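You operate a simulated robot arm through the tools that you are given. There is no shell and no other tool. Be economical: measure what you need, move in short steps, check, and stop when the job is done.

The job below is to be done with a simulated robot arm. You get a single attempt, and the scene is never put back.

Task
Put the 250 MBAR gauge from the top of the plywood table on the shelf under the plywood table and the 60 MBAR gauge on the white chart card. Put the black gland nut on the lower shelf of the wall rack. Put the teal band adapter on the top of the hatch shelf. Open the drawer of the tool cart, put the roll of tape on the top of the work stand away in the inside of the cart drawer and shut the drawer again. Lift the tip guard open. Any order will do. Set down upright: teal band adapter.

Only the result counts: the job must be done as asked and must still hold three seconds after the hand-in. Knocking over, shifting, dropping, spilling or breaking anything else fails it.

Robot
A 7-joint arm with a two-finger parallel gripper on a trunk, on a base that drives. Base frame: it is fixed to the floor where the robot stands at the start and does not move with it; the origin is under the middle of the robot, x ahead of it, y to its left, z up; the surface under the hand at the start is at about z = 85. Lengths are in cm, angles in degrees, forces in N, time in s.
With the tool pointing down near the work surface it reaches from about 10 to 52 cm from the robot's upright axis, wherever it stands. Its first joint turns from -166.0 to 166.0 degrees. Places, roughly: black gland nut (5x4x3 cm) [20, 0, 90]; chart card [50, 0, 75]; drawer of the tool cart [930, 320, 70]; gauge [50, 0, 100]; inside of the cart drawer [930, 330, 70]; lower shelf of the wall rack [-120, 340, 100]; roll of tape (7x7x2 cm) [-180, -150, 90]; shelf under the plywood table [20, -10, 20]; teal band adapter [0, -25, 100]; tip guard [10, 320, 100]; top of the hatch shelf (76x24 cm) [198, 346, 46]. Payload 1.57 kg.
The TCP is the grasp point between the finger pads, 3 cm short of the fingertips. In the tool frame z runs along the fingers and y along their closing line. The gripper opens to 8 cm. The fingers are 1.7 cm wide and 1.2 cm thick; the gripper's body (4 by 8.2 cm) begins 8 cm behind the TCP.
Orientation is that of the tool frame in the base frame, as a unit quaternion [w, x, y, z]. With the fingers straight down and closing along the base's y, the tool's x points along the base's -x, its y along +y and its z along -z.

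Tools
- The arm moves only by the tool move_arm. Its argument "motion" is a list of rows, each a list of 7 numbers: the turn, a rotation vector about the tool's x, y, z in degrees, then the shift along the tool's x, y, z in mm, then the gripper command, from -1 (fully open) to 1 (shut), values between in proportion. In form: [[rx, ry, rz, x, y, z, claw], ...]. A call has 1 to 20 rows; each row is the pose to reach, as a shift and turn from the pose commanded when the call began, along the tool's axes at that moment. Rows are played at 5 a second. More than 5 cm and 8.6 degrees between two rows, or a gripper value outside its range, and nothing of the call is played. Where a pose cannot be reached the arm comes as near as it can. A force on the tool above 40 N (or 10 N above the force at the start of the call, whichever is more), or a blocked arm, ends the call early, and 0.2 s more pass. The fingers move at their own pace (about 7.2 cm/s each) and stop on an object; they squeeze with about 43 N. The grip force told is the motor's: it shows also when the fingers shut on nothing. Time passes only in rows, and 0.2 s behind the last, so rows that repeat a pose let the fingers close. It gives the time, the measured TCP pose, the force on the tool (base axes), the opening and the grip force at its end, in the units of the frame above (readings bear some noise), with the torque about the TCP (base axes, N m) and any sound that the robot's microphone picked up.
- Cameras (640 x 400 px; columns grow to the right, rows downward): "scene" is now at [22.75, 0.17, 163.92]; the picture's right is [0.01, -1.00, 0.00], its down [-0.93, -0.01, -0.36] and it looks along [0.36, 0.00, -0.93] (base axes); focal length 221 px, centre (320, 200). "wrist" rides on the gripper at [7.2, -0.7, -12.2] in the tool frame; the picture's right is [0.09, 1.00, 0.00], its down [-0.84, 0.08, -0.54] and it looks along [-0.54, 0.05, 0.84] (tool axes); focal length 238 px, centre (320, 200).
- grab_frame(camera): a new picture of that camera. It takes no simulated time.
- slide_trunk(by): slides the trunk up (or, below 0, down) by that many cm; the arm and the scene camera ride with it, the base frame stays. It gives what a move gives, with no picture.
- drive_base(legs): drives the robot by 1 to 6 legs, each [ahead, left, turn to the left] in cm, cm and degrees, along the robot's own axes; the way and the turn of a leg run together, so that a leg with both is an arc; at most 150 cm and 180 degrees a leg. The arm and the cameras ride along, it lands a little off, and it stops where it bumps. It gives what a move gives.
- pan_tilt(pan, tilt): turns the head with the scene camera to pan (to the left, within 86 degrees either way) and tilt (down, from -29 to 69), counted from straight ahead of the robot. It gives what a move gives.
- point_at(camera, pixels): for up to 12 pixels [column, row] of the newest picture of that camera ("zoom" is the newest enlarged one), the place [x, y, z] in the base frame of the surface seen there, good to about 0.2 cm. It takes no simulated time.
- close_up(camera, box): a new picture of the part [left, top, right, bottom] of that camera's present view, enlarged. It takes no simulated time.
- finish_job(): hands the job in; it is judged then, once.

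Keep the steps short. Do not move on a guess: measure, check each grasp and each placing, and mend mistakes. In all there are 131 turns and 136 pictures (those below and enlarged ones count). Leave the gripper open and the arm clear of the work at the hand-in unless told otherwise, and finish with a single line.

The tools are called after ">>>" by a JSON object that holds its "method" and its "body". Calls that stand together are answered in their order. move_arm: Moves the arm, as the interface text tells. Its arguments: {"type":"object","properties":{"motion":{"type":"array"}},"required":["motion"]} The other tools are called the same way: slide_trunk (by) slides the trunk up or down; drive_base (legs) drives the base; pan_tilt (pan, tilt) turns the head that bears the scene camera; grab_frame (camera) takes a picture; point_at (camera, pixels) gives the place of the surface under pixels of a picture; close_up (camera, box) takes an enlarged picture of a part of a camera's view; finish_job () hands the job in.

At the start:

```text
clock: 0.0
ee_pos: [42.66, -4.45, 117.97]
tool_rot: [0.0, 0.0, 1.0, 0.0]
wrist_force: [0.1, 0.6, 0.0]
moment: [-0.03, 0.02, 0.05]
opening: 8.02
gripper_force: 0.1
trunk travel left (down, up): [-90.0, 9.0]
robot x, y, heading: [0.01, -0.14, -0.1]
head pan, tilt: [0.4, 68.8]
```

scene: 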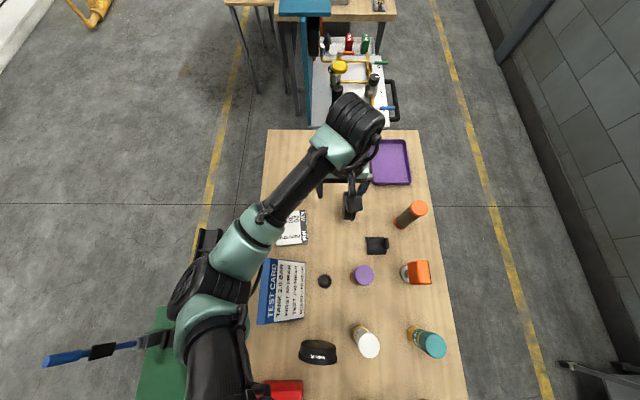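
wrist: 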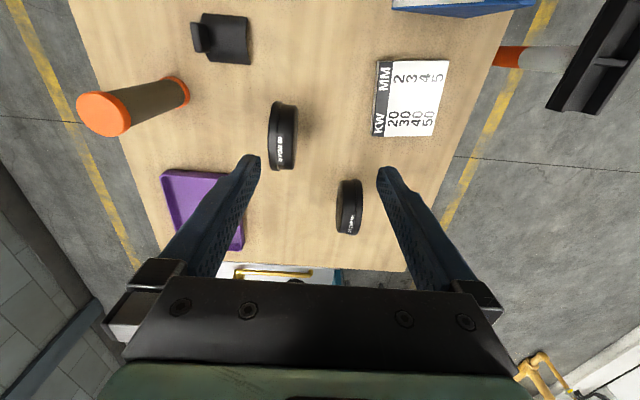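

I see a table with several items and two black gauges under the wrist. I'll zoom in on the gauges and the near part of the table.

>>> {"method": "close_up", "body": {"camera": "wrist", "box": [240, 80, 400, 250]}}

>>> {"method": "close_up", "body": {"camera": "scene", "box": [240, 190, 480, 400]}}

>>> {"method": "point_at", "body": {"camera": "scene", "pixels": [[325, 281], [290, 228], [318, 347], [318, 358], [433, 347], [418, 336], [355, 331], [284, 290], [270, 132], [460, 390], [420, 132], [377, 246]]}}

>>> {"method": "point_at", "body": {"camera": "wrist", "pixels": [[290, 135], [275, 140], [290, 108], [282, 168], [356, 205], [343, 210], [350, 183], [350, 232], [405, 98], [377, 135], [440, 135], [449, 65]]}}

```text
2.35 times, centred on (320, 165) of wrist
```

zoom: 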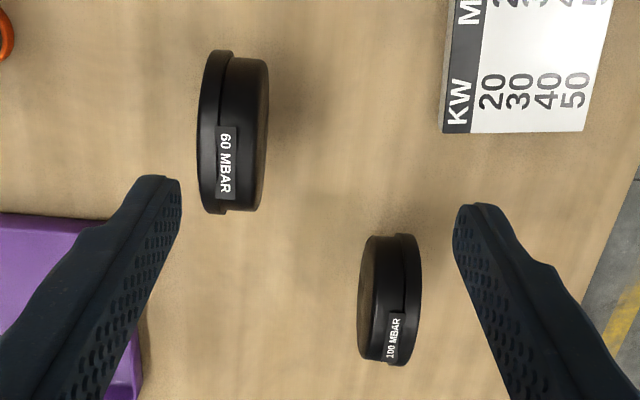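

```text
1.90 times, centred on (360, 295) of scene
```

zoom: 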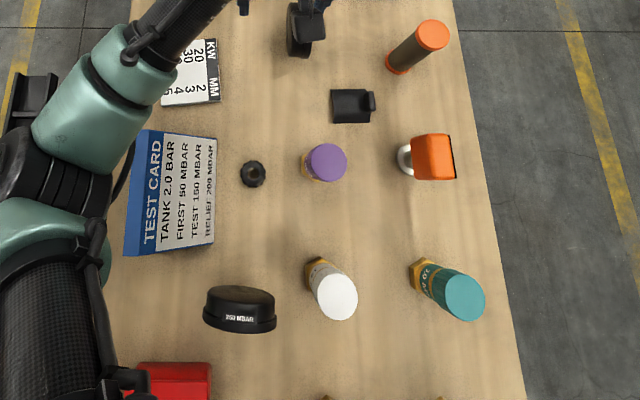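

```text
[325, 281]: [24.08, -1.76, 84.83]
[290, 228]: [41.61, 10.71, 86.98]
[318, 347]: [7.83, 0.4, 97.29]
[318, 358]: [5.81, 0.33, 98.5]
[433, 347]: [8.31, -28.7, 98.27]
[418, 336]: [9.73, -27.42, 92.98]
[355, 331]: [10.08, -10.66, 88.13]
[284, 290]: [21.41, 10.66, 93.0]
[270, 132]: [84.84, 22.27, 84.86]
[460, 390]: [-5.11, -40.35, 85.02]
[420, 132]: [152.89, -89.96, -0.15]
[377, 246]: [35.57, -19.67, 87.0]
```

```text
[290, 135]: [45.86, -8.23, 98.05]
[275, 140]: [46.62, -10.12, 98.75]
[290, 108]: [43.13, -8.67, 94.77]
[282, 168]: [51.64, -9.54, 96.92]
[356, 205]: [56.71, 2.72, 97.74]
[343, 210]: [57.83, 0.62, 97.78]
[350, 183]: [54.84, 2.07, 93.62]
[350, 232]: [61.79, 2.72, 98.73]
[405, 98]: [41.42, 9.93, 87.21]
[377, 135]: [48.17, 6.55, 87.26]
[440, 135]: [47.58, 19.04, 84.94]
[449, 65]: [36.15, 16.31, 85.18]
```

The gauges seem to stand on edge. I'll survey the table from a shallower angle.

>>> {"method": "pan_tilt", "body": {"pan": -40, "tilt": 66}}

>>> {"method": "grab_frame", "body": {"camera": "scene"}}

>>> {"method": "pan_tilt", "body": {"pan": 60, "tilt": 35}}

>>> {"method": "grab_frame", "body": {"camera": "scene"}}

>>> {"method": "pan_tilt", "body": {"pan": 0, "tilt": 20}}

>>> {"method": "grab_frame", "body": {"camera": "scene"}}

```text
clock: 1.1
ee_pos: [42.81, -4.4, 118.02]
tool_rot: [0.0, 0.0, 1.0, 0.0]
wrist_force: [-0.7, -0.1, -0.3]
moment: [-0.04, -0.02, 0.01]
opening: 8.01
gripper_force: 0.1
trunk travel left (down, up): [-90.0, 9.0]
robot x, y, heading: [-0.03, -0.45, -0.1]
head pan, tilt: [-40.0, 66.0]
```

```text
131 pictures are left
```

scene: 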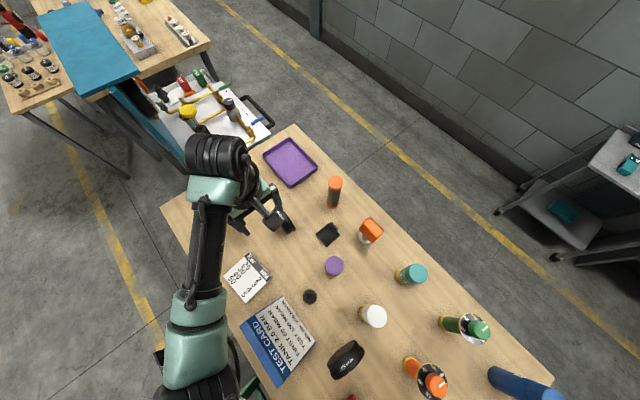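

```text
clock: 2.8
ee_pos: [42.74, -4.46, 117.97]
tool_rot: [-0.001, 0.0, 1.0, 0.0]
wrist_force: [1.0, -0.2, -0.5]
moment: [0.01, 0.0, -0.01]
opening: 8.01
gripper_force: 0.1
trunk travel left (down, up): [-90.0, 9.0]
robot x, y, heading: [-0.26, -0.04, 0.2]
head pan, tilt: [60.0, 35.0]
```

```text
130 pictures are left
```

scene: 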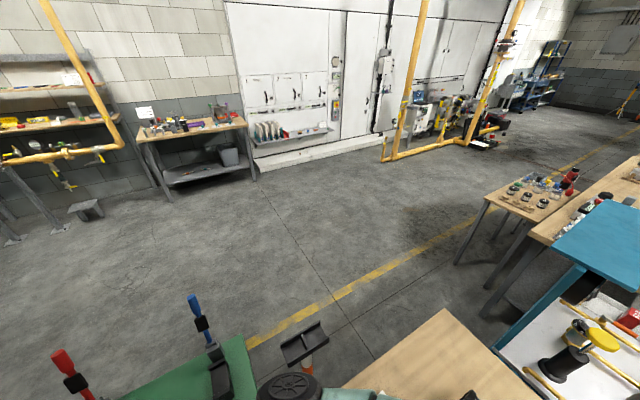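

```text
clock: 4.1
ee_pos: [42.68, -4.46, 117.96]
tool_rot: [0.0, 0.0, 1.0, 0.0]
wrist_force: [0.4, -0.2, 0.4]
moment: [-0.02, 0.01, -0.01]
opening: 7.98
gripper_force: 0.0
trunk travel left (down, up): [-90.0, 9.0]
robot x, y, heading: [-0.22, -0.23, 0.0]
head pan, tilt: [0.0, 20.0]
```

```text
129 pictures are left
```

scene: 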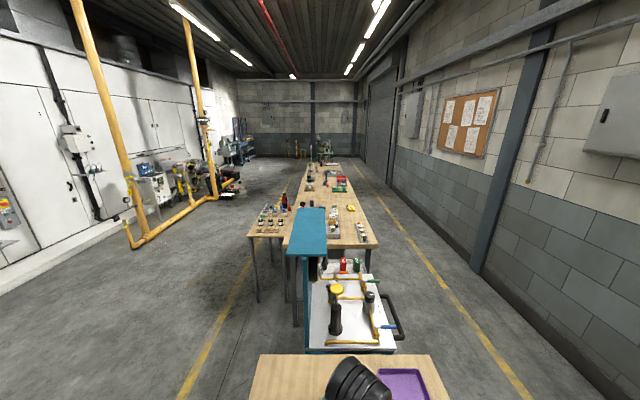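

I need to know where the robot itself stands relative to the table and what's beside and behind; looking hard left and right.

>>> {"method": "pan_tilt", "body": {"pan": 86, "tilt": 62}}

>>> {"method": "grab_frame", "body": {"camera": "scene"}}

>>> {"method": "pan_tilt", "body": {"pan": -86, "tilt": 50}}

>>> {"method": "grab_frame", "body": {"camera": "scene"}}

```text
clock: 5.7
ee_pos: [42.73, -4.39, 117.97]
tool_rot: [0.001, 0.0, 1.0, 0.0]
wrist_force: [-0.1, 0.9, 0.3]
moment: [0.0, -0.01, 0.0]
opening: 7.98
gripper_force: 0.1
trunk travel left (down, up): [-90.0, 9.0]
robot x, y, heading: [-0.02, 0.35, -0.1]
head pan, tilt: [85.9, 62.0]
```

```text
128 pictures are left
```

scene: 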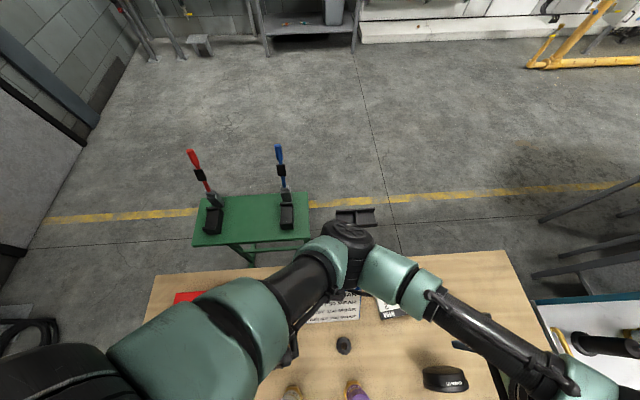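

```text
clock: 8.3
ee_pos: [42.62, -4.42, 117.98]
tool_rot: [-0.001, 0.0, 1.0, -0.001]
wrist_force: [0.1, -0.1, -0.4]
moment: [-0.02, -0.01, -0.02]
opening: 8.0
gripper_force: 0.0
trunk travel left (down, up): [-90.0, 9.0]
robot x, y, heading: [-0.03, -0.12, -0.0]
head pan, tilt: [-85.9, 50.0]
```

```text
127 pictures are left
```

scene: 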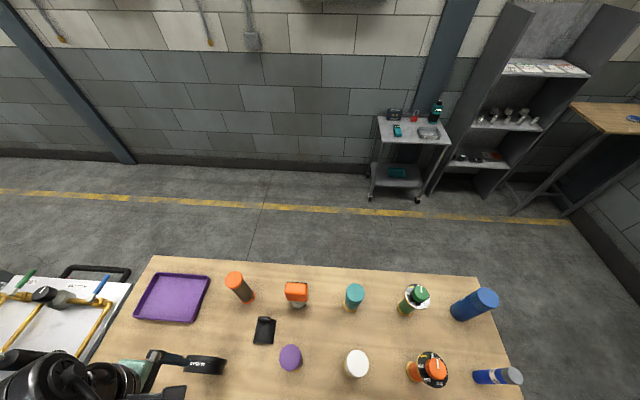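

>>> {"method": "point_at", "body": {"camera": "scene", "pixels": [[153, 258], [475, 278], [515, 385], [410, 130], [400, 180], [395, 130], [432, 108], [355, 290], [350, 307], [355, 370], [622, 118], [430, 133]]}}

>>> {"method": "pan_tilt", "body": {"pan": -70, "tilt": 69}}

>>> {"method": "grab_frame", "body": {"camera": "scene"}}

```text
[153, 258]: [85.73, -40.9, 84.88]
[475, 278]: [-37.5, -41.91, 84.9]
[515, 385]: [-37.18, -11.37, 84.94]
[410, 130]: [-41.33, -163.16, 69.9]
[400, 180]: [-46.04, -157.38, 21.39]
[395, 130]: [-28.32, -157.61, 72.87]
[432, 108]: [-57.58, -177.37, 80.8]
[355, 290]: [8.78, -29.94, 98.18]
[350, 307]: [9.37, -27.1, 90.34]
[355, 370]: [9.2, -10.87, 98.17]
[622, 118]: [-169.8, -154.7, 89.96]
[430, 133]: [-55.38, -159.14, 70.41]
```

```text
clock: 9.2
ee_pos: [42.8, -4.56, 117.92]
tool_rot: [0.001, 0.0, 1.0, 0.0]
wrist_force: [0.0, -0.7, -0.9]
moment: [0.0, -0.02, -0.01]
opening: 8.0
gripper_force: 0.0
trunk travel left (down, up): [-90.0, 9.0]
robot x, y, heading: [-0.01, -0.07, -0.2]
head pan, tilt: [-70.0, 68.8]
```

```text
126 pictures are left
```

scene: 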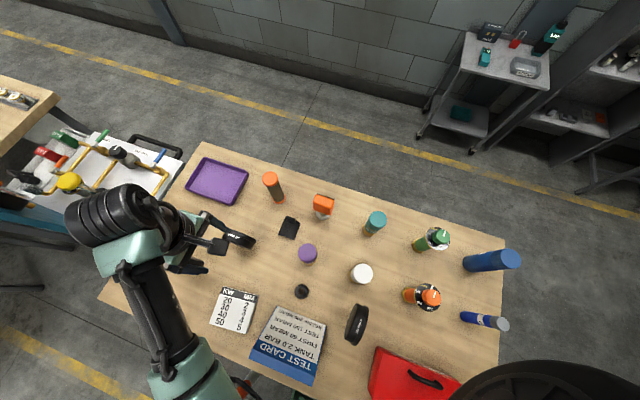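

The table covers x −37..86, y −42..~23, yet the robot's axis reads (0,0). I'll turn the wrist around to look back at the robot itself.

>>> {"method": "move_arm", "body": {"motion": [[0, 0, 8, 0, 0, 0, -1], [0, 0, 16, 0, 0, 0, -1], [0, 0, 24, 0, 0, 0, -1], [0, 0, 32, 0, 0, 0, -1], [0, 0, 40, 0, 0, 0, -1], [0, 0, 48, 0, 0, 0, -1], [0, 0, 56, 0, 0, 0, -1], [0, 0, 64, 0, 0, 0, -1], [0, 0, 72, 0, 0, 0, -1], [0, 0, 80, 0, 0, 0, -1], [0, 0, 88, 0, 0, 0, -1], [0, 0, 96, 0, 0, 0, -1], [0, 0, 104, 0, 0, 0, -1], [0, 0, 112, 0, 0, 0, -1], [0, 0, 120, 0, 0, 0, -1], [0, 0, 128, 0, 0, 0, -1], [0, 0, 136, 0, 0, 0, -1], [0, 0, 144, 0, 0, 0, -1], [0, 0, 152, 0, 0, 0, -1], [0, 0, 160, 0, 0, 0, -1]]}}

>>> {"method": "grab_frame", "body": {"camera": "wrist"}}

```text
clock: 13.3
ee_pos: [42.73, -4.39, 118.0]
tool_rot: [0.0, 0.985, 0.172, -0.001]
wrist_force: [-0.9, 0.7, 0.4]
moment: [-0.01, -0.02, 0.0]
opening: 8.0
gripper_force: 0.1
trunk travel left (down, up): [-90.0, 9.0]
robot x, y, heading: [-0.03, 0.06, -0.0]
head pan, tilt: [-70.0, 68.8]
```

```text
125 pictures are left
```

wrist: 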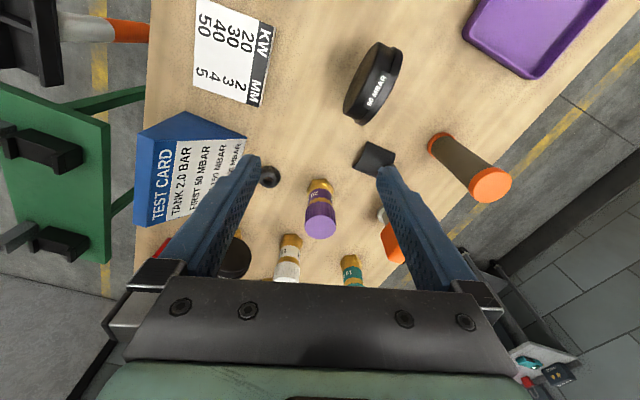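

>>> {"method": "move_arm", "body": {"motion": [[0, -8, 0, 0, 0, 0, -1], [0, -16, 0, 0, 0, 0, -1], [0, -24, 0, 0, 0, 0, -1], [0, -32, 0, 0, 0, 0, -1], [0, -40, 0, 0, 0, 0, -1], [0, -48, 0, 0, 0, 0, -1]]}}

>>> {"method": "grab_frame", "body": {"camera": "wrist"}}

```text
clock: 14.8
ee_pos: [42.76, -4.53, 117.92]
tool_rot: [0.072, 0.899, 0.159, -0.401]
wrist_force: [-0.1, 0.2, -0.2]
moment: [0.0, 0.04, 0.01]
opening: 8.01
gripper_force: 0.0
trunk travel left (down, up): [-90.0, 9.0]
robot x, y, heading: [0.31, 0.1, 0.0]
head pan, tilt: [-70.0, 68.8]
```

```text
124 pictures are left
```

wrist: 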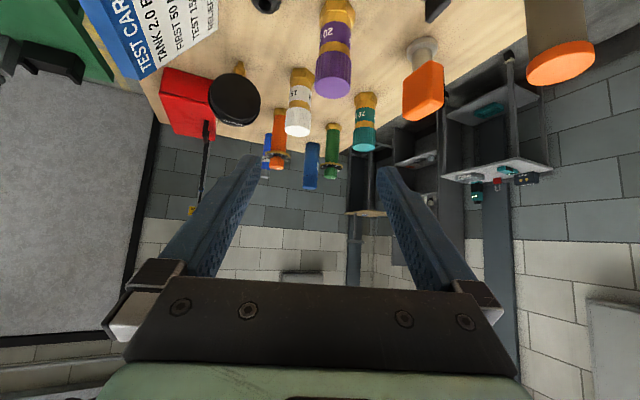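

>>> {"method": "move_arm", "body": {"motion": [[0, -8, 0, 0, 0, 0, -1], [0, -16, 0, 0, 0, 0, -1], [0, -24, 0, 0, 0, 0, -1], [0, -32, 0, 0, 0, 0, -1], [0, -40, 0, 0, 0, 0, -1]]}}

>>> {"method": "grab_frame", "body": {"camera": "wrist"}}

```text
clock: 15.9
ee_pos: [31.43, -6.39, 119.09]
tool_rot: [0.122, 0.71, 0.127, -0.682]
wrist_force: [0.6, -1.0, -0.1]
moment: [0.02, 0.02, -0.01]
opening: 8.01
gripper_force: 0.1
out of reach, approached as far as the arm can: row 2, 3, 4, 5
trunk travel left (down, up): [-90.0, 9.0]
robot x, y, heading: [-0.12, 0.31, 0.0]
head pan, tilt: [-70.0, 68.8]
```

```text
123 pictures are left
```

wrist: 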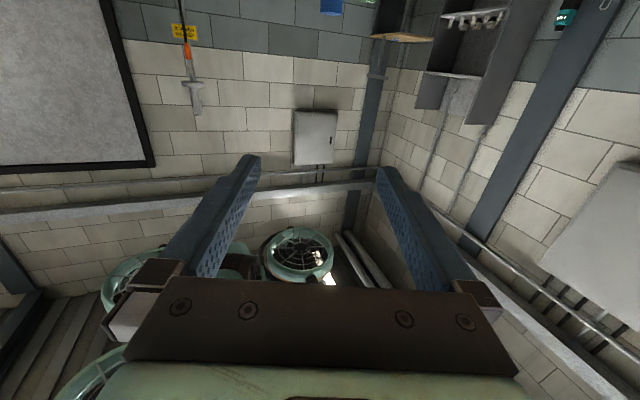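

>>> {"method": "point_at", "body": {"camera": "wrist", "pixels": [[300, 250], [275, 262], [325, 240], [135, 265], [165, 255], [240, 262], [100, 380], [225, 265]]}}

>>> {"method": "close_up", "body": {"camera": "wrist", "box": [40, 200, 400, 400]}}

```text
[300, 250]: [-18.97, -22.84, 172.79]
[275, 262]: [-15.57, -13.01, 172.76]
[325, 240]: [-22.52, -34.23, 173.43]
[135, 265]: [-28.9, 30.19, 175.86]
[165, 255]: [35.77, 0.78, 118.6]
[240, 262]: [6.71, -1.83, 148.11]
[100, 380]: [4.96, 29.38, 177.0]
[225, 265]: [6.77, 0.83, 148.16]
```

```text
1.78 times, centred on (220, 300) of wrist
```

zoom: 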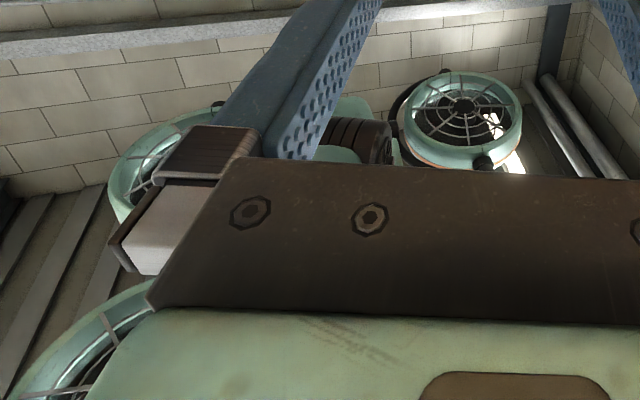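

The robot is a hovering drone-type body (rotors at z≈173 around the axis), so nothing pierces the table. I also see each gauge is a disc head on a brass stem. I'll turn the wrist back down.

>>> {"method": "move_arm", "body": {"motion": [[0, 8, 0, 0, 0, 0, -1], [0, 16, 0, 0, 0, 0, -1], [0, 24, 0, 0, 0, 0, -1], [0, 32, 0, 0, 0, 0, -1], [0, 40, 0, 0, 0, 0, -1], [0, 48, 0, 0, 0, 0, -1], [0, 56, 0, 0, 0, 0, -1], [0, 64, 0, 0, 0, 0, -1], [0, 72, 0, 0, 0, 0, -1], [0, 80, 0, 0, 0, 0, -1], [0, 87.7, 0, 0, 0, 0, -1]]}}

>>> {"method": "move_arm", "body": {"motion": [[0, 0, -8, 0, 0, 0, -1], [0, 0, -16, 0, 0, 0, -1], [0, 0, -24, 0, 0, 0, -1], [0, 0, -32, 0, 0, 0, -1], [0, 0, -40, 0, 0, 0, -1], [0, 0, -48, 0, 0, 0, -1], [0, 0, -56, 0, 0, 0, -1], [0, 0, -64, 0, 0, 0, -1], [0, 0, -72, 0, 0, 0, -1], [0, 0, -80, 0, 0, 0, -1], [0, 0, -88, 0, 0, 0, -1], [0, 0, -96, 0, 0, 0, -1], [0, 0, -104, 0, 0, 0, -1], [0, 0, -112, 0, 0, 0, -1], [0, 0, -120, 0, 0, 0, -1], [0, 0, -128, 0, 0, 0, -1], [0, 0, -136, 0, 0, 0, -1], [0, 0, -144, 0, 0, 0, -1], [0, 0, -152, 0, 0, 0, -1], [0, 0, -160, 0, 0, 0, -1]]}}

>>> {"method": "grab_frame", "body": {"camera": "wrist"}}

>>> {"method": "close_up", "body": {"camera": "scene", "box": [180, 180, 420, 380]}}

```text
clock: 18.4
ee_pos: [31.69, -6.3, 119.2]
tool_rot: [0.0, 0.985, 0.175, -0.001]
wrist_force: [0.2, 0.0, -0.5]
moment: [-0.03, -0.03, -0.02]
opening: 7.99
gripper_force: 0.0
trunk travel left (down, up): [-90.0, 9.0]
robot x, y, heading: [-0.4, 0.15, -0.1]
head pan, tilt: [-70.0, 68.8]
```

```text
clock: 22.6
ee_pos: [31.6, -6.45, 119.37]
tool_rot: [-0.003, -0.002, 1.0, -0.001]
wrist_force: [-0.3, 0.7, -0.5]
moment: [-0.02, -0.02, 0.0]
opening: 8.0
gripper_force: 0.1
trunk travel left (down, up): [-90.0, 9.0]
robot x, y, heading: [0.1, -0.25, 0.0]
head pan, tilt: [-70.0, 68.8]
```

```text
121 pictures are left
```

wrist: 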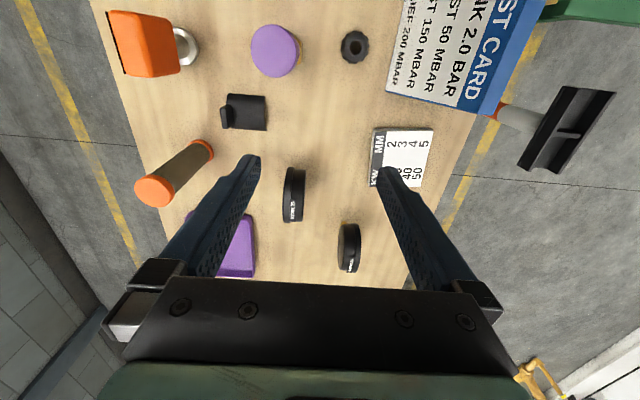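

```text
2.00 times, centred on (300, 280) of scene
```

zoom: 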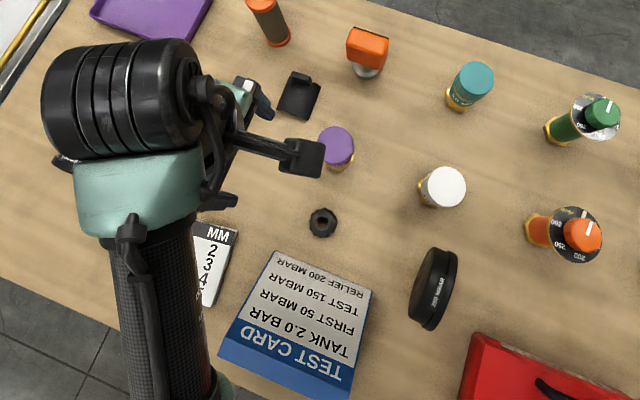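

Measuring the 60 MBAR gauge head (around (293,195)) in detail.

>>> {"method": "close_up", "body": {"camera": "wrist", "box": [250, 150, 380, 280]}}

>>> {"method": "point_at", "body": {"camera": "wrist", "pixels": [[287, 180], [300, 180], [286, 200], [302, 200], [284, 215], [299, 217], [304, 172], [292, 169], [395, 132], [433, 130], [425, 186], [372, 180]]}}

```text
3.08 times, centred on (315, 215) of wrist
```

zoom: 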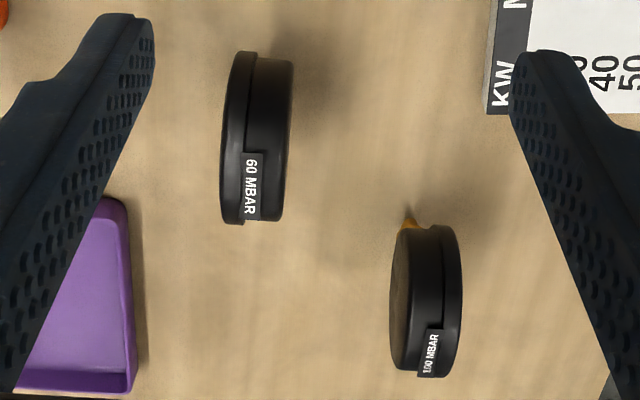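

```text
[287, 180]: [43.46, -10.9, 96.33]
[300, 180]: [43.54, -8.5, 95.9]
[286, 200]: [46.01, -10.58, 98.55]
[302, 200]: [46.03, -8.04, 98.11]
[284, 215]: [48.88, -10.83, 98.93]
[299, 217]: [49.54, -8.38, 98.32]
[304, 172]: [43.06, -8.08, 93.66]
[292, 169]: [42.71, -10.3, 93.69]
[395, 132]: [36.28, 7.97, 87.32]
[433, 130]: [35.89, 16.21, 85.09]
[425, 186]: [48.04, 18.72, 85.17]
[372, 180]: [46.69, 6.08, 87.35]
```

60 gauge: head centre ≈(47.7,−9.6), thickness y −11..−8.1, top z≈99. Approach above, then descend to z≈95 and grip.

>>> {"method": "move_arm", "body": {"motion": [[0, 0, 0, -40, -8, 0, -1], [0, 0, 0, -80, -16, 0, -1], [0, 0, 0, -120, -24, 0, -1], [0, 0, 0, -160, -31, 0, -1], [0, 0, 0, -160, -31, 45, -1], [0, 0, 0, -160, -31, 90, -1], [0, 0, 0, -160, -31, 120, -1]]}}

>>> {"method": "grab_frame", "body": {"camera": "wrist"}}

```text
clock: 24.1
ee_pos: [47.57, -9.44, 107.06]
tool_rot: [-0.002, 0.001, 1.0, 0.001]
wrist_force: [-0.2, 0.6, 0.0]
moment: [0.02, 0.02, -0.01]
opening: 8.02
gripper_force: 0.1
trunk travel left (down, up): [-90.0, 9.0]
robot x, y, heading: [-0.02, 0.07, -0.2]
head pan, tilt: [-70.0, 68.8]
```

```text
118 pictures are left
```

wrist: 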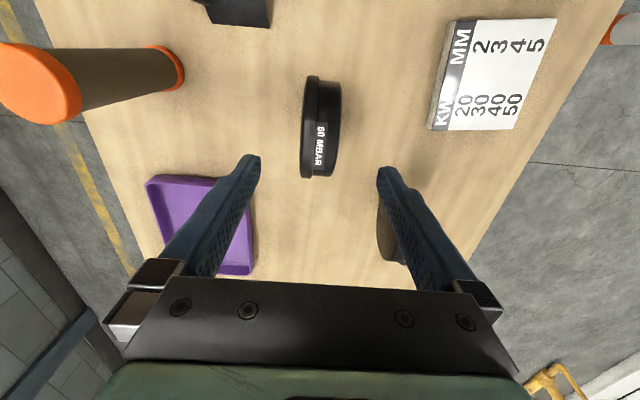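

Aligned. Descend to z≈94.8 and close.

>>> {"method": "move_arm", "body": {"motion": [[0, 0, 0, 0, 0, 40, -1], [0, 0, 0, 0, 0, 80, -1], [0, 0, 0, 0, 0, 123, -1], [0, 0, 0, 0, 0, 123, -1], [0, 0, 0, 0, 0, 123, 1], [0, 0, 0, 0, 0, 123, 1], [0, 0, 0, 0, 0, 123, 1], [0, 0, 0, 0, 0, 123, 1], [0, 0, 0, 0, 0, 123, 1]]}}

>>> {"method": "point_at", "body": {"camera": "wrist", "pixels": [[500, 40], [500, 70], [495, 115], [530, 50], [470, 100], [515, 128], [556, 18], [540, 70], [520, 20], [548, 40]]}}

```text
clock: 26.1
ee_pos: [47.42, -9.53, 94.97]
tool_rot: [-0.003, 0.0, 1.0, -0.001]
wrist_force: [0.1, -1.3, 0.5]
moment: [-0.05, 0.02, -0.05]
opening: 3.58
gripper_force: 42.2
trunk travel left (down, up): [-90.0, 9.0]
robot x, y, heading: [0.37, -0.07, 0.2]
head pan, tilt: [-70.0, 68.8]
```

```text
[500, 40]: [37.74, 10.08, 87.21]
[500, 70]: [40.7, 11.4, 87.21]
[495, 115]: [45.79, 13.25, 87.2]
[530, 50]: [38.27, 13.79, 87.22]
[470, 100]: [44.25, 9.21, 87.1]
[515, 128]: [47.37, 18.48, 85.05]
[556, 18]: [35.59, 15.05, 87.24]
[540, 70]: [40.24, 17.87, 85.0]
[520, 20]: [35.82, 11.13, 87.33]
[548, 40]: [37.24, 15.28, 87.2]
```

Gripped (3.58 cm). Card top z=87.2 spanning x 35.5..47.5, y 6.5..15.5. Lift 15 cm, carry above its centre (41.4, 11).

>>> {"method": "move_arm", "body": {"motion": [[0, 0, 0, 0, 0, -40, 1], [0, 0, 0, 0, 0, -80, 1], [0, 0, 0, 0, 0, -120, 1], [0, 0, 0, 0, 0, -150, 1], [0, 0, 0, 40, 0, -150, 1], [0, 0, 0, 60, 40, -150, 1], [0, 0, 0, 60, 80, -150, 1], [0, 0, 0, 60, 120, -150, 1], [0, 0, 0, 60, 160, -150, 1], [0, 0, 0, 60, 205, -150, 1], [0, 0, 0, 60, 205, -110, 1]]}}

>>> {"method": "grab_frame", "body": {"camera": "wrist"}}

```text
clock: 28.6
ee_pos: [41.53, 10.91, 105.86]
tool_rot: [-0.002, 0.0, 1.0, 0.0]
wrist_force: [-0.3, -0.1, -3.9]
moment: [-0.01, 0.04, -0.02]
opening: 3.57
gripper_force: 42.9
trunk travel left (down, up): [-90.0, 9.0]
robot x, y, heading: [-0.02, 0.22, -0.2]
head pan, tilt: [-70.0, 68.8]
```

```text
117 pictures are left
```

wrist: 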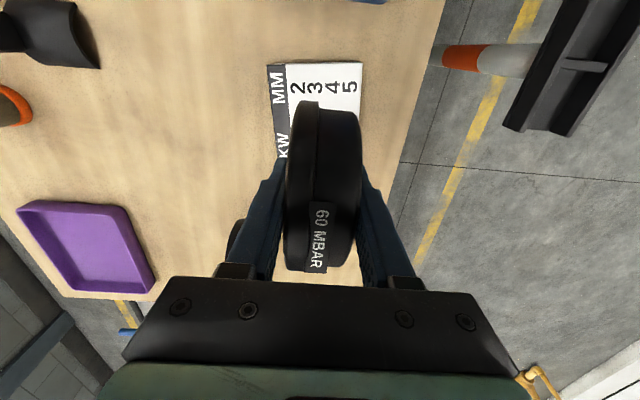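

Over the card. Lower to z≈97.3 (2.3 above pick height), checking the contact force before releasing.

>>> {"method": "move_arm", "body": {"motion": [[0, 0, 0, 0, 0, 40, 1], [0, 0, 0, 0, 0, 70, 1], [0, 0, 0, 0, 0, 82, 1], [0, 0, 0, 0, 0, 86, 1], [0, 0, 0, 0, 0, 86, 1]]}}

```text
clock: 29.8
ee_pos: [41.63, 10.95, 97.16]
tool_rot: [-0.003, 0.0, 1.0, -0.001]
wrist_force: [-0.5, 0.2, -2.7]
moment: [0.01, 0.02, 0.0]
opening: 3.58
gripper_force: 42.7
trunk travel left (down, up): [-90.0, 9.0]
robot x, y, heading: [0.2, -0.54, 0.1]
head pan, tilt: [-70.0, 68.8]
```

Nearly touching (−2.7 of −3.9 N left). Release gently by opening in place, then rise.

>>> {"method": "move_arm", "body": {"motion": [[0, 0, 0, 0, 0, 1, 1], [0, 0, 0, 0, 0, 1, 0], [0, 0, 0, 0, 0, 1, -1], [0, 0, 0, 0, 0, 1, -1], [0, 0, 0, 0, 0, 1, -1], [0, 0, 0, 0, 0, -40, -1], [0, 0, 0, 0, 0, -80, -1], [0, 0, 0, 0, 0, -120, -1], [0, 0, 0, 0, 0, -160, -1], [0, 0, 0, 0, 0, -200, -1]]}}

>>> {"method": "grab_frame", "body": {"camera": "wrist"}}

```text
clock: 31.9
ee_pos: [42.8, 12.53, 113.01]
tool_rot: [0.017, -0.001, 1.0, 0.017]
wrist_force: [0.7, 0.4, -0.1]
moment: [-0.03, -0.02, -0.02]
opening: 8.0
gripper_force: 0.1
out of reach, approached as far as the arm can: row 9, 10
trunk travel left (down, up): [-90.0, 9.0]
robot x, y, heading: [0.04, -0.32, 0.0]
head pan, tilt: [-70.0, 68.8]
```

```text
116 pictures are left
```

wrist: 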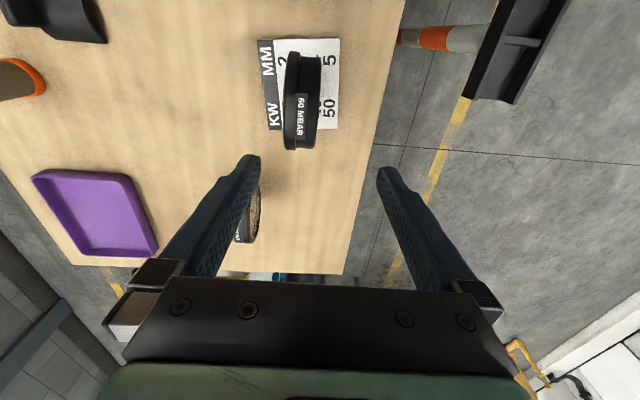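

60 gauge stands on the card. Now raise the trunk, then turn to face +y from the table's right side to take the 250 gauge (its axis lies along x).

>>> {"method": "slide_trunk", "body": {"by": 9}}

>>> {"method": "drive_base", "body": {"legs": [[0, 0, 90], [-45, -12, 0]]}}

>>> {"method": "pan_tilt", "body": {"pan": 0, "tilt": 60}}

>>> {"method": "grab_frame", "body": {"camera": "scene"}}

>>> {"method": "grab_frame", "body": {"camera": "wrist"}}

```text
clock: 33.2
ee_pos: [42.85, 12.47, 122.03]
tool_rot: [0.017, -0.003, 1.0, 0.017]
wrist_force: [0.0, -0.4, -0.9]
moment: [0.02, -0.02, -0.01]
opening: 8.0
gripper_force: 0.0
trunk travel left (down, up): [-99.0, 0.0]
robot x, y, heading: [0.05, -0.03, -0.1]
head pan, tilt: [-70.0, 68.8]
```

```text
clock: 39.8
ee_pos: [-0.47, -2.13, 121.94]
tool_rot: [-0.001, -0.707, 0.707, 0.023]
wrist_force: [-0.9, 0.3, 0.0]
moment: [0.02, -0.01, -0.02]
opening: 8.01
gripper_force: 0.0
trunk travel left (down, up): [-99.0, 0.0]
robot x, y, heading: [11.57, -44.88, 89.8]
head pan, tilt: [-70.0, 68.8]
```

```text
clock: 41.2
ee_pos: [-0.45, -2.17, 121.92]
tool_rot: [0.0, -0.707, 0.707, 0.023]
wrist_force: [-0.3, 0.4, 0.4]
moment: [0.02, 0.01, -0.01]
opening: 7.99
gripper_force: 0.1
trunk travel left (down, up): [-99.0, 0.0]
robot x, y, heading: [11.57, -45.44, 89.9]
head pan, tilt: [0.0, 60.0]
```

```text
115 pictures are left
```

scene: 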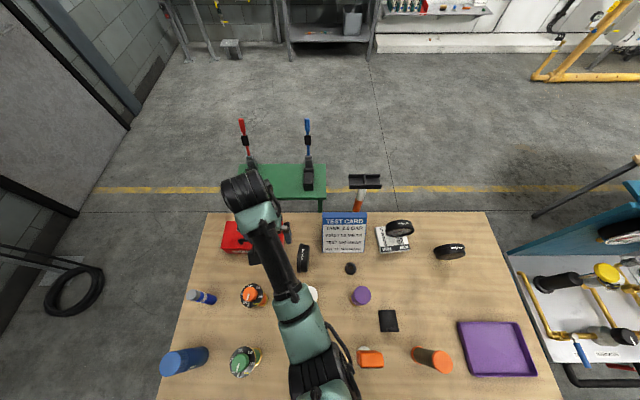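

```text
114 pictures are left
```

wrist: 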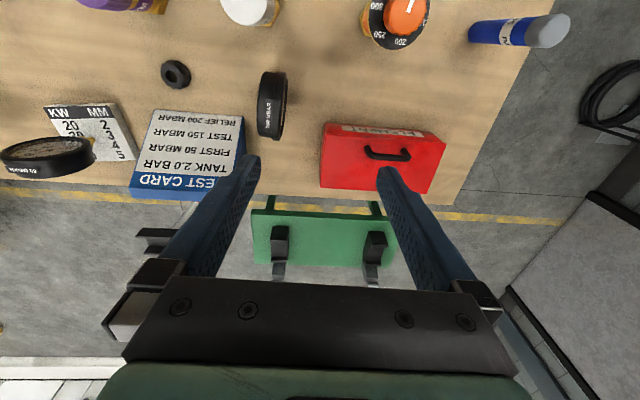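

>>> {"method": "point_at", "body": {"camera": "wrist", "pixels": [[264, 78], [280, 78], [262, 105], [283, 105], [260, 130], [278, 135], [272, 72], [268, 138], [175, 74], [250, 140]]}}

>>> {"method": "close_up", "body": {"camera": "wrist", "box": [230, 50, 330, 150]}}

```text
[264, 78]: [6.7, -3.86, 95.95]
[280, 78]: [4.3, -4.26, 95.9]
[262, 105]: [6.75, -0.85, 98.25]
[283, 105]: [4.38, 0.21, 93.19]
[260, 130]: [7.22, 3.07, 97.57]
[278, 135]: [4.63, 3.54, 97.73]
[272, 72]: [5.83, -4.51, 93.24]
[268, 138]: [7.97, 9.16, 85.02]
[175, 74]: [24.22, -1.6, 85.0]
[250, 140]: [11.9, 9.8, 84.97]
```

```text
4.00 times, centred on (280, 100) of wrist
```

zoom: 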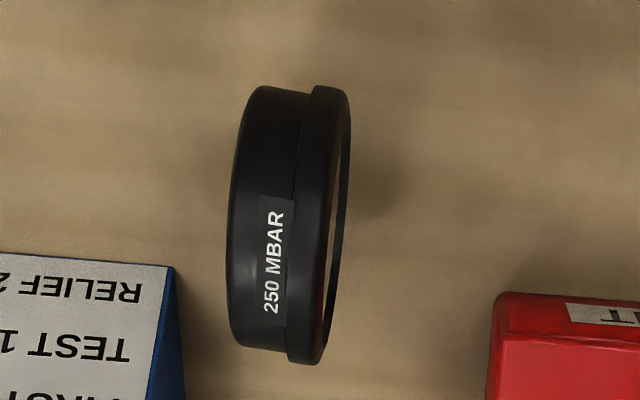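

Gauge 250: x 4.2..7.2, y centre ≈0.2. Before grasping I'll look at the under-shelf to plan the insertion: back off to y≈−100 and lower the trunk.

>>> {"method": "drive_base", "body": {"legs": [[-60, 0, 0]]}}

>>> {"method": "slide_trunk", "body": {"by": -80}}

>>> {"method": "pan_tilt", "body": {"pan": 0, "tilt": 30}}

>>> {"method": "grab_frame", "body": {"camera": "scene"}}

```text
clock: 44.6
ee_pos: [-0.73, -61.6, 121.84]
tool_rot: [-0.001, -0.706, 0.707, 0.023]
wrist_force: [-1.4, 0.7, -0.2]
moment: [-0.03, -0.04, 0.03]
opening: 8.01
gripper_force: 0.1
trunk travel left (down, up): [-99.0, 0.0]
robot x, y, heading: [11.65, -104.85, 89.8]
head pan, tilt: [0.0, 60.0]
```

```text
refused: -80 is not a number from -40 to 40
```

```text
clock: 45.5
ee_pos: [-0.73, -61.6, 121.96]
tool_rot: [0.0, -0.706, 0.708, 0.024]
wrist_force: [0.2, 0.6, 0.8]
moment: [0.01, 0.03, 0.02]
opening: 7.99
gripper_force: 0.0
trunk travel left (down, up): [-99.0, 0.0]
robot x, y, heading: [11.66, -104.56, 89.8]
head pan, tilt: [0.0, 30.0]
```

```text
112 pictures are left
```

scene: 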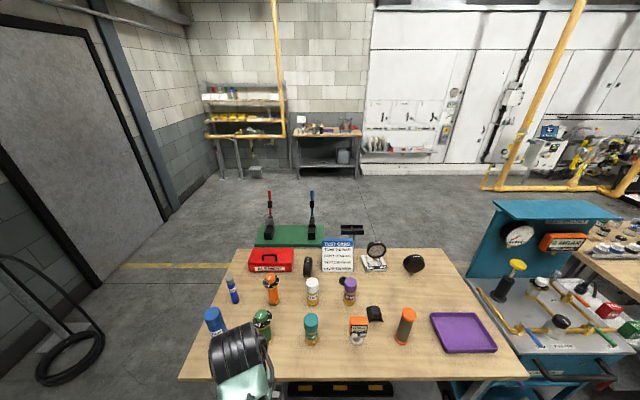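

>>> {"method": "slide_trunk", "body": {"by": -40}}

>>> {"method": "slide_trunk", "body": {"by": -40}}

>>> {"method": "grab_frame", "body": {"camera": "scene"}}

```text
clock: 49.4
ee_pos: [-0.7, -61.65, 81.9]
tool_rot: [0.0, -0.707, 0.707, 0.024]
wrist_force: [1.0, 0.6, 0.0]
moment: [0.0, 0.01, 0.01]
opening: 8.0
gripper_force: 0.0
trunk travel left (down, up): [-59.0, 40.0]
robot x, y, heading: [11.73, -104.76, 90.0]
head pan, tilt: [0.0, 30.0]
```

```text
clock: 53.2
ee_pos: [-0.73, -61.49, 41.88]
tool_rot: [0.0, -0.707, 0.707, 0.024]
wrist_force: [0.0, 0.2, 0.6]
moment: [0.03, -0.02, 0.02]
opening: 8.01
gripper_force: 0.1
trunk travel left (down, up): [-19.0, 80.0]
robot x, y, heading: [11.31, -104.57, 89.9]
head pan, tilt: [0.0, 30.0]
```

```text
111 pictures are left
```

scene: 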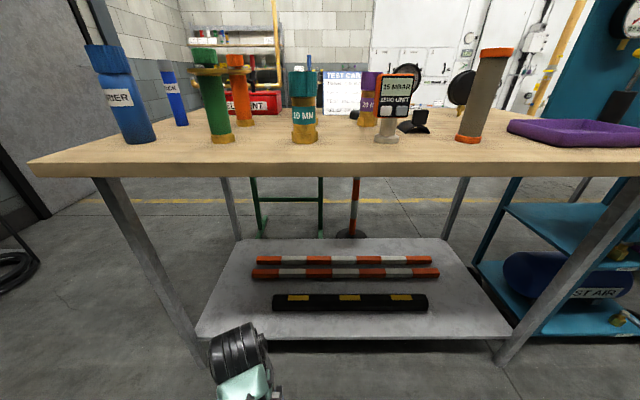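

>>> {"method": "point_at", "body": {"camera": "scene", "pixels": [[200, 330], [510, 332], [245, 242], [440, 242], [350, 300], [350, 320], [30, 165], [230, 310], [470, 320], [490, 310], [350, 178], [350, 263]]}}

```text
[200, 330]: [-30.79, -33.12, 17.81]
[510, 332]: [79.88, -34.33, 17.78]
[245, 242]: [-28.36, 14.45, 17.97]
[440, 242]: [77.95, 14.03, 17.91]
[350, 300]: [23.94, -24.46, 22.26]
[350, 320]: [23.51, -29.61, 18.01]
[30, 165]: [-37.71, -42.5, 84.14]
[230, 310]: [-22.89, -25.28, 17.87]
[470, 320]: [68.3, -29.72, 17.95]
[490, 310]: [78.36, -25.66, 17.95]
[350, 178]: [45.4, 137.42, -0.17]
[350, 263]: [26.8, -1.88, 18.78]
```

Shelf at z=18, y −34.5..14, free left of x≈−7. I'll grasp the 250 gauge with the tool pitched ~40° forward (so it can be slid under the table top the same way). Going back up and over to it.

>>> {"method": "slide_trunk", "body": {"by": 40}}

>>> {"method": "slide_trunk", "body": {"by": 40}}

>>> {"method": "drive_base", "body": {"legs": [[56, 6, 0]]}}

>>> {"method": "move_arm", "body": {"motion": [[0, -5, 0, 0, -30, 0, -1], [0, -10, 0, 0, -60, 0, -1], [0, -15, 0, 0, -90, 0, -1], [0, -20, 0, 0, -120, 0, -1], [0, -25, 0, 0, -120, 0, -1], [0, -30, 0, 0, -120, 0, -1], [0, -35, 0, 0, -120, 0, -1], [0, -40, 0, 0, -120, 0, -1]]}}

>>> {"method": "grab_frame", "body": {"camera": "wrist"}}

```text
clock: 57.0
ee_pos: [-0.78, -61.7, 81.88]
tool_rot: [0.001, -0.706, 0.707, 0.023]
wrist_force: [0.9, -0.1, -0.6]
moment: [0.0, -0.01, 0.01]
opening: 8.0
gripper_force: 0.0
trunk travel left (down, up): [-59.0, 40.0]
robot x, y, heading: [11.32, -104.64, 89.8]
head pan, tilt: [0.0, 30.0]
```

```text
clock: 60.9
ee_pos: [-0.74, -61.56, 121.86]
tool_rot: [0.0, -0.707, 0.707, 0.024]
wrist_force: [-0.3, 0.0, -0.7]
moment: [0.04, 0.0, 0.0]
opening: 8.0
gripper_force: 0.0
trunk travel left (down, up): [-99.0, 0.0]
robot x, y, heading: [11.59, -104.45, 89.6]
head pan, tilt: [0.0, 30.0]
```

```text
clock: 64.1
ee_pos: [-6.46, -5.69, 122.04]
tool_rot: [0.0, -0.707, 0.707, 0.024]
wrist_force: [0.5, -0.6, 0.0]
moment: [-0.02, 0.0, 0.05]
opening: 8.02
gripper_force: 0.0
trunk travel left (down, up): [-99.0, 0.0]
robot x, y, heading: [6.22, -48.51, 89.6]
head pan, tilt: [0.0, 30.0]
```

```text
clock: 65.9
ee_pos: [5.47, -5.75, 121.58]
tool_rot: [0.242, -0.656, 0.665, 0.263]
wrist_force: [-0.5, -0.4, -0.3]
moment: [0.0, 0.02, 0.01]
opening: 7.99
gripper_force: 0.0
trunk travel left (down, up): [-99.0, 0.0]
robot x, y, heading: [6.18, -48.39, 89.7]
head pan, tilt: [0.0, 30.0]
```

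```text
110 pictures are left
```

wrist: 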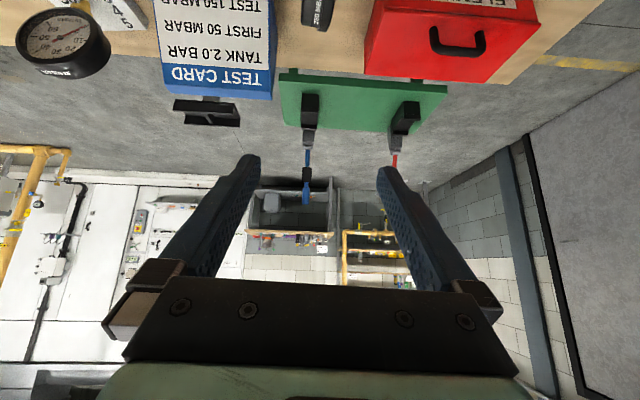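

Tool pitched 42°; the wrist camera would come close to the white adapter, so I'll use ~25° and go to a hover above the gauge.

>>> {"method": "move_arm", "body": {"motion": [[0, 6, 0, 16, -2, 32, -1], [0, 12, 0, 32, -4, 64, -1], [0, 17, 0, 48, -5, 95, -1], [0, 17, 0, 62, -7, 126, -1]]}}

>>> {"method": "grab_frame", "body": {"camera": "wrist"}}

>>> {"method": "pan_tilt", "body": {"pan": 0, "tilt": 66}}

>>> {"method": "grab_frame", "body": {"camera": "scene"}}

```text
clock: 66.9
ee_pos: [5.82, -1.84, 107.91]
tool_rot: [0.141, -0.687, 0.694, 0.163]
wrist_force: [-0.2, 0.4, -1.5]
moment: [0.02, 0.0, -0.01]
opening: 7.98
gripper_force: 0.1
trunk travel left (down, up): [-99.0, 0.0]
robot x, y, heading: [6.07, -48.54, 89.6]
head pan, tilt: [0.0, 30.0]
```

```text
109 pictures are left
```

wrist: 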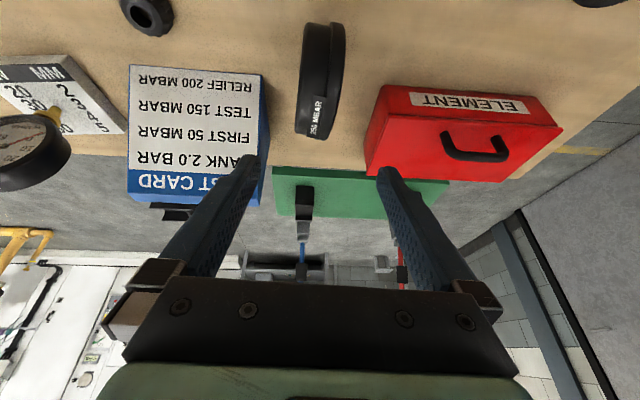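

```text
clock: 67.9
ee_pos: [5.84, -1.81, 108.08]
tool_rot: [0.141, -0.687, 0.693, 0.165]
wrist_force: [0.6, 0.3, -1.0]
moment: [0.0, 0.01, -0.01]
opening: 8.0
gripper_force: 0.1
trunk travel left (down, up): [-99.0, 0.0]
robot x, y, heading: [5.86, -48.76, 89.9]
head pan, tilt: [0.0, 66.0]
```

```text
108 pictures are left
```

scene: 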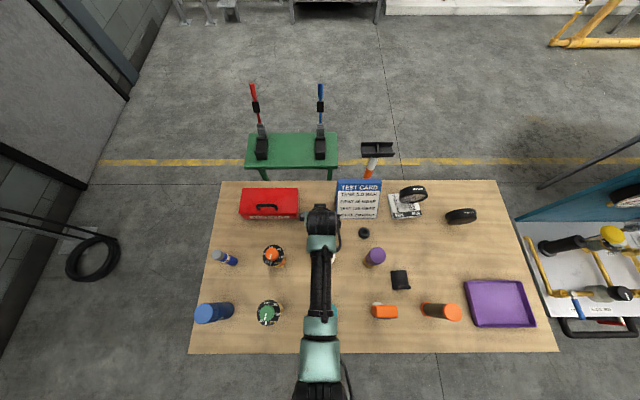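

Clear. Descend to (5.7,0.3,94.9) and close.

>>> {"method": "move_arm", "body": {"motion": [[0, 0, 0, 12, -1, 43, -1], [0, 0, 0, 24, -2, 85, -1], [0, 0, 0, 36, -3, 128, -1], [0, 0, 0, 36, -3, 128, -1], [0, 0, 0, 36, -3, 128, 1], [0, 0, 0, 36, -3, 128, 1], [0, 0, 0, 36, -3, 128, 1], [0, 0, 0, 36, -3, 128, 1]]}}

>>> {"method": "grab_frame", "body": {"camera": "wrist"}}

```text
clock: 69.7
ee_pos: [5.75, 0.04, 94.8]
tool_rot: [0.141, -0.688, 0.693, 0.164]
wrist_force: [0.2, 1.1, 0.9]
moment: [0.05, -0.12, 0.01]
opening: 3.6
gripper_force: 43.3
trunk travel left (down, up): [-99.0, 0.0]
robot x, y, heading: [5.65, -48.8, 89.7]
head pan, tilt: [0.0, 66.0]
```

```text
107 pictures are left
```

wrist: 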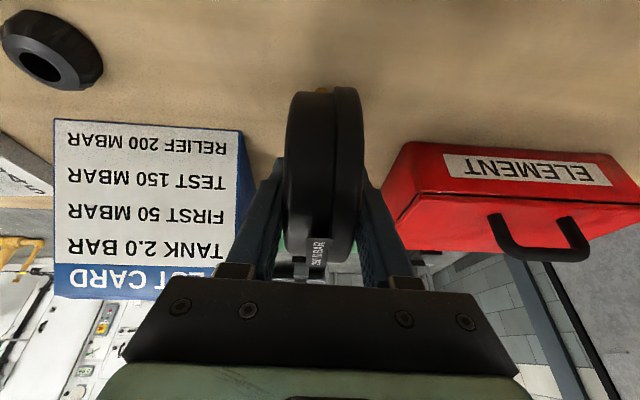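

Gripped at 3.6 cm. Lift straight up 22 cm.

>>> {"method": "move_arm", "body": {"motion": [[0, 0, 0, -17, 0, -36, 1], [0, 0, 0, -34, 0, -73, 1], [0, 0, 0, -50, 0, -109, 1], [0, 0, 0, -67, 0, -145, 1], [0, 0, 0, -84, 0, -181, 1], [0, 0, 0, -92, 0, -200, 1]]}}

>>> {"method": "drive_base", "body": {"legs": [[-58, 0, 0], [0, 25, 0]]}}

>>> {"method": "slide_trunk", "body": {"by": -40}}

>>> {"method": "slide_trunk", "body": {"by": -40}}

>>> {"method": "pan_tilt", "body": {"pan": 0, "tilt": 40}}

>>> {"method": "grab_frame", "body": {"camera": "scene"}}

>>> {"method": "grab_frame", "body": {"camera": "wrist"}}

```text
clock: 71.1
ee_pos: [6.47, 0.17, 116.94]
tool_rot: [0.141, -0.688, 0.693, 0.163]
wrist_force: [0.4, 0.2, -3.6]
moment: [-0.01, 0.03, -0.03]
opening: 3.54
gripper_force: 42.8
trunk travel left (down, up): [-99.0, 0.0]
robot x, y, heading: [6.14, -48.88, 89.7]
head pan, tilt: [0.0, 66.0]
```

```text
clock: 75.8
ee_pos: [-18.53, -58.05, 116.85]
tool_rot: [0.14, -0.687, 0.694, 0.163]
wrist_force: [-0.3, 0.0, -2.2]
moment: [-0.03, 0.0, 0.02]
opening: 3.55
gripper_force: 42.2
trunk travel left (down, up): [-99.0, 0.0]
robot x, y, heading: [-19.23, -107.01, 89.7]
head pan, tilt: [0.0, 66.0]
```

```text
clock: 79.7
ee_pos: [-18.71, -58.14, 76.89]
tool_rot: [0.14, -0.687, 0.694, 0.162]
wrist_force: [-0.4, -0.1, -3.3]
moment: [-0.07, 0.0, 0.0]
opening: 3.58
gripper_force: 42.4
trunk travel left (down, up): [-59.0, 40.0]
robot x, y, heading: [-19.51, -106.24, 89.8]
head pan, tilt: [0.0, 66.0]
```

```text
clock: 83.5
ee_pos: [-18.75, -58.15, 36.88]
tool_rot: [0.141, -0.686, 0.695, 0.163]
wrist_force: [-0.1, 0.1, -3.3]
moment: [0.01, 0.01, -0.04]
opening: 3.56
gripper_force: 43.1
trunk travel left (down, up): [-19.0, 80.0]
robot x, y, heading: [-19.58, -107.0, 89.6]
head pan, tilt: [0.0, 66.0]
```

```text
clock: 84.4
ee_pos: [-18.72, -58.04, 36.72]
tool_rot: [0.14, -0.687, 0.695, 0.163]
wrist_force: [0.7, -0.3, -4.0]
moment: [-0.04, 0.03, 0.01]
opening: 3.56
gripper_force: 42.0
trunk travel left (down, up): [-19.0, 80.0]
robot x, y, heading: [-19.45, -106.89, 89.4]
head pan, tilt: [0.0, 40.0]
```

```text
106 pictures are left
```

scene: 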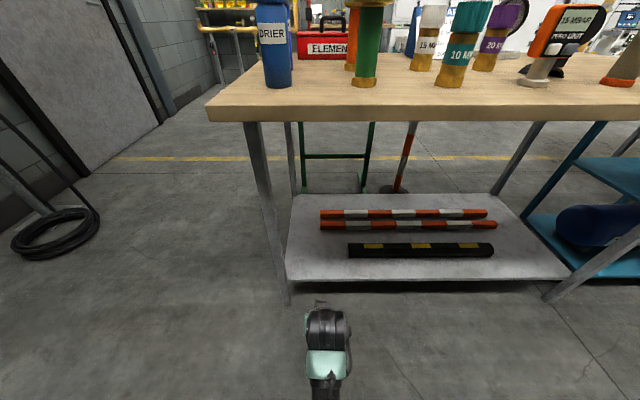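

```text
105 pictures are left
```

wrist: 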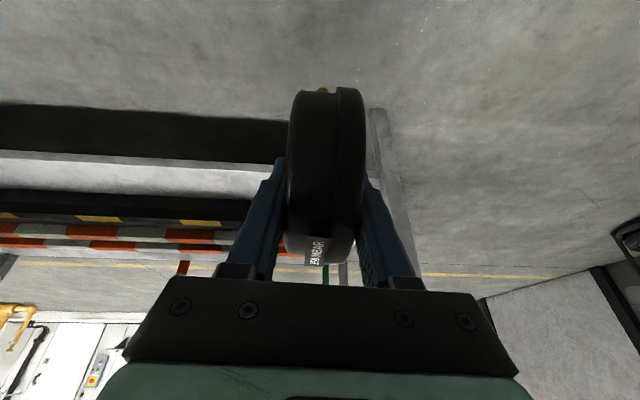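

>>> {"method": "point_at", "body": {"camera": "scene", "pixels": [[350, 250], [322, 215], [290, 290], [270, 210], [252, 130], [300, 270], [335, 260], [330, 240]]}}

```text
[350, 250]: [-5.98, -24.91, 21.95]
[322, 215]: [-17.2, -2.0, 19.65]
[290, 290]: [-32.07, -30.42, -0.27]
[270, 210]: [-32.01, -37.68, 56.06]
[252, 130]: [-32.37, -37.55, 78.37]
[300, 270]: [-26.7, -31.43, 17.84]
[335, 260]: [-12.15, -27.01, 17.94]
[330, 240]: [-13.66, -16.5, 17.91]
```

Leg at x≈−32, ramp from x≈−6; my lane x≈−18.7 is clear. Drive ahead 24.

>>> {"method": "drive_base", "body": {"legs": [[24, 0, 0]]}}

>>> {"method": "grab_frame", "body": {"camera": "scene"}}

```text
clock: 86.2
ee_pos: [-18.7, -34.08, 36.87]
tool_rot: [0.14, -0.688, 0.693, 0.163]
wrist_force: [0.6, -0.2, -2.1]
moment: [0.02, -0.03, 0.03]
opening: 3.58
gripper_force: 42.9
trunk travel left (down, up): [-19.0, 80.0]
robot x, y, heading: [-19.11, -82.85, 89.5]
head pan, tilt: [0.0, 40.0]
```

```text
104 pictures are left
```

scene: 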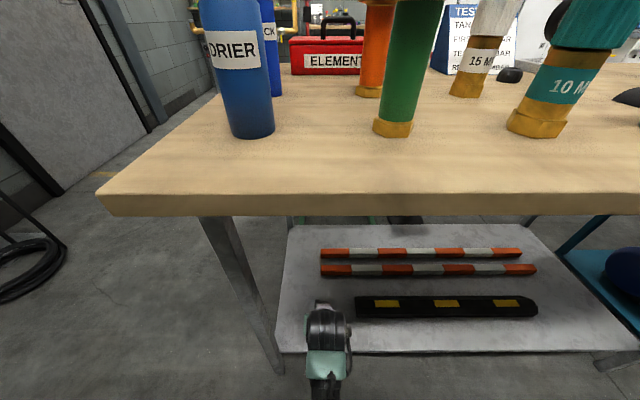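

Move forward 8 cm at height, then lower to just above contact.

>>> {"method": "move_arm", "body": {"motion": [[0, 0, 0, -37, -1, 17, 1], [0, 0, 0, -74, -2, 34, 1], [0, 0, 0, -57, -3, 70, 1], [0, 0, 0, -40, -4, 107, 1], [0, 0, 0, -37, -4, 113, 1]]}}

```text
clock: 87.4
ee_pos: [-18.51, -26.12, 28.06]
tool_rot: [0.141, -0.687, 0.693, 0.164]
wrist_force: [0.4, -0.3, -3.4]
moment: [0.0, 0.01, 0.01]
opening: 3.6
gripper_force: 42.8
trunk travel left (down, up): [-19.0, 80.0]
robot x, y, heading: [-19.46, -83.43, 89.5]
head pan, tilt: [0.0, 40.0]
```

>>> {"method": "move_arm", "body": {"motion": [[0, 0, 0, 1, 0, 3, 1], [0, 0, 0, 1.5, 0, 4, 1], [0, 0, 0, 1.5, 0, 4, 1]]}}

>>> {"method": "grab_frame", "body": {"camera": "wrist"}}

```text
clock: 88.2
ee_pos: [-18.52, -25.96, 27.89]
tool_rot: [0.141, -0.688, 0.692, 0.165]
wrist_force: [1.4, -2.8, 6.8]
moment: [-0.32, -0.11, -0.04]
opening: 3.58
gripper_force: 42.8
trunk travel left (down, up): [-19.0, 80.0]
robot x, y, heading: [-19.05, -82.65, 90.0]
head pan, tilt: [0.0, 40.0]
```

```text
103 pictures are left
```

wrist: 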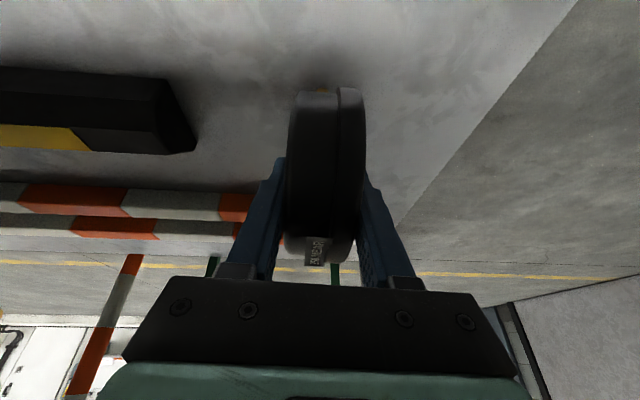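

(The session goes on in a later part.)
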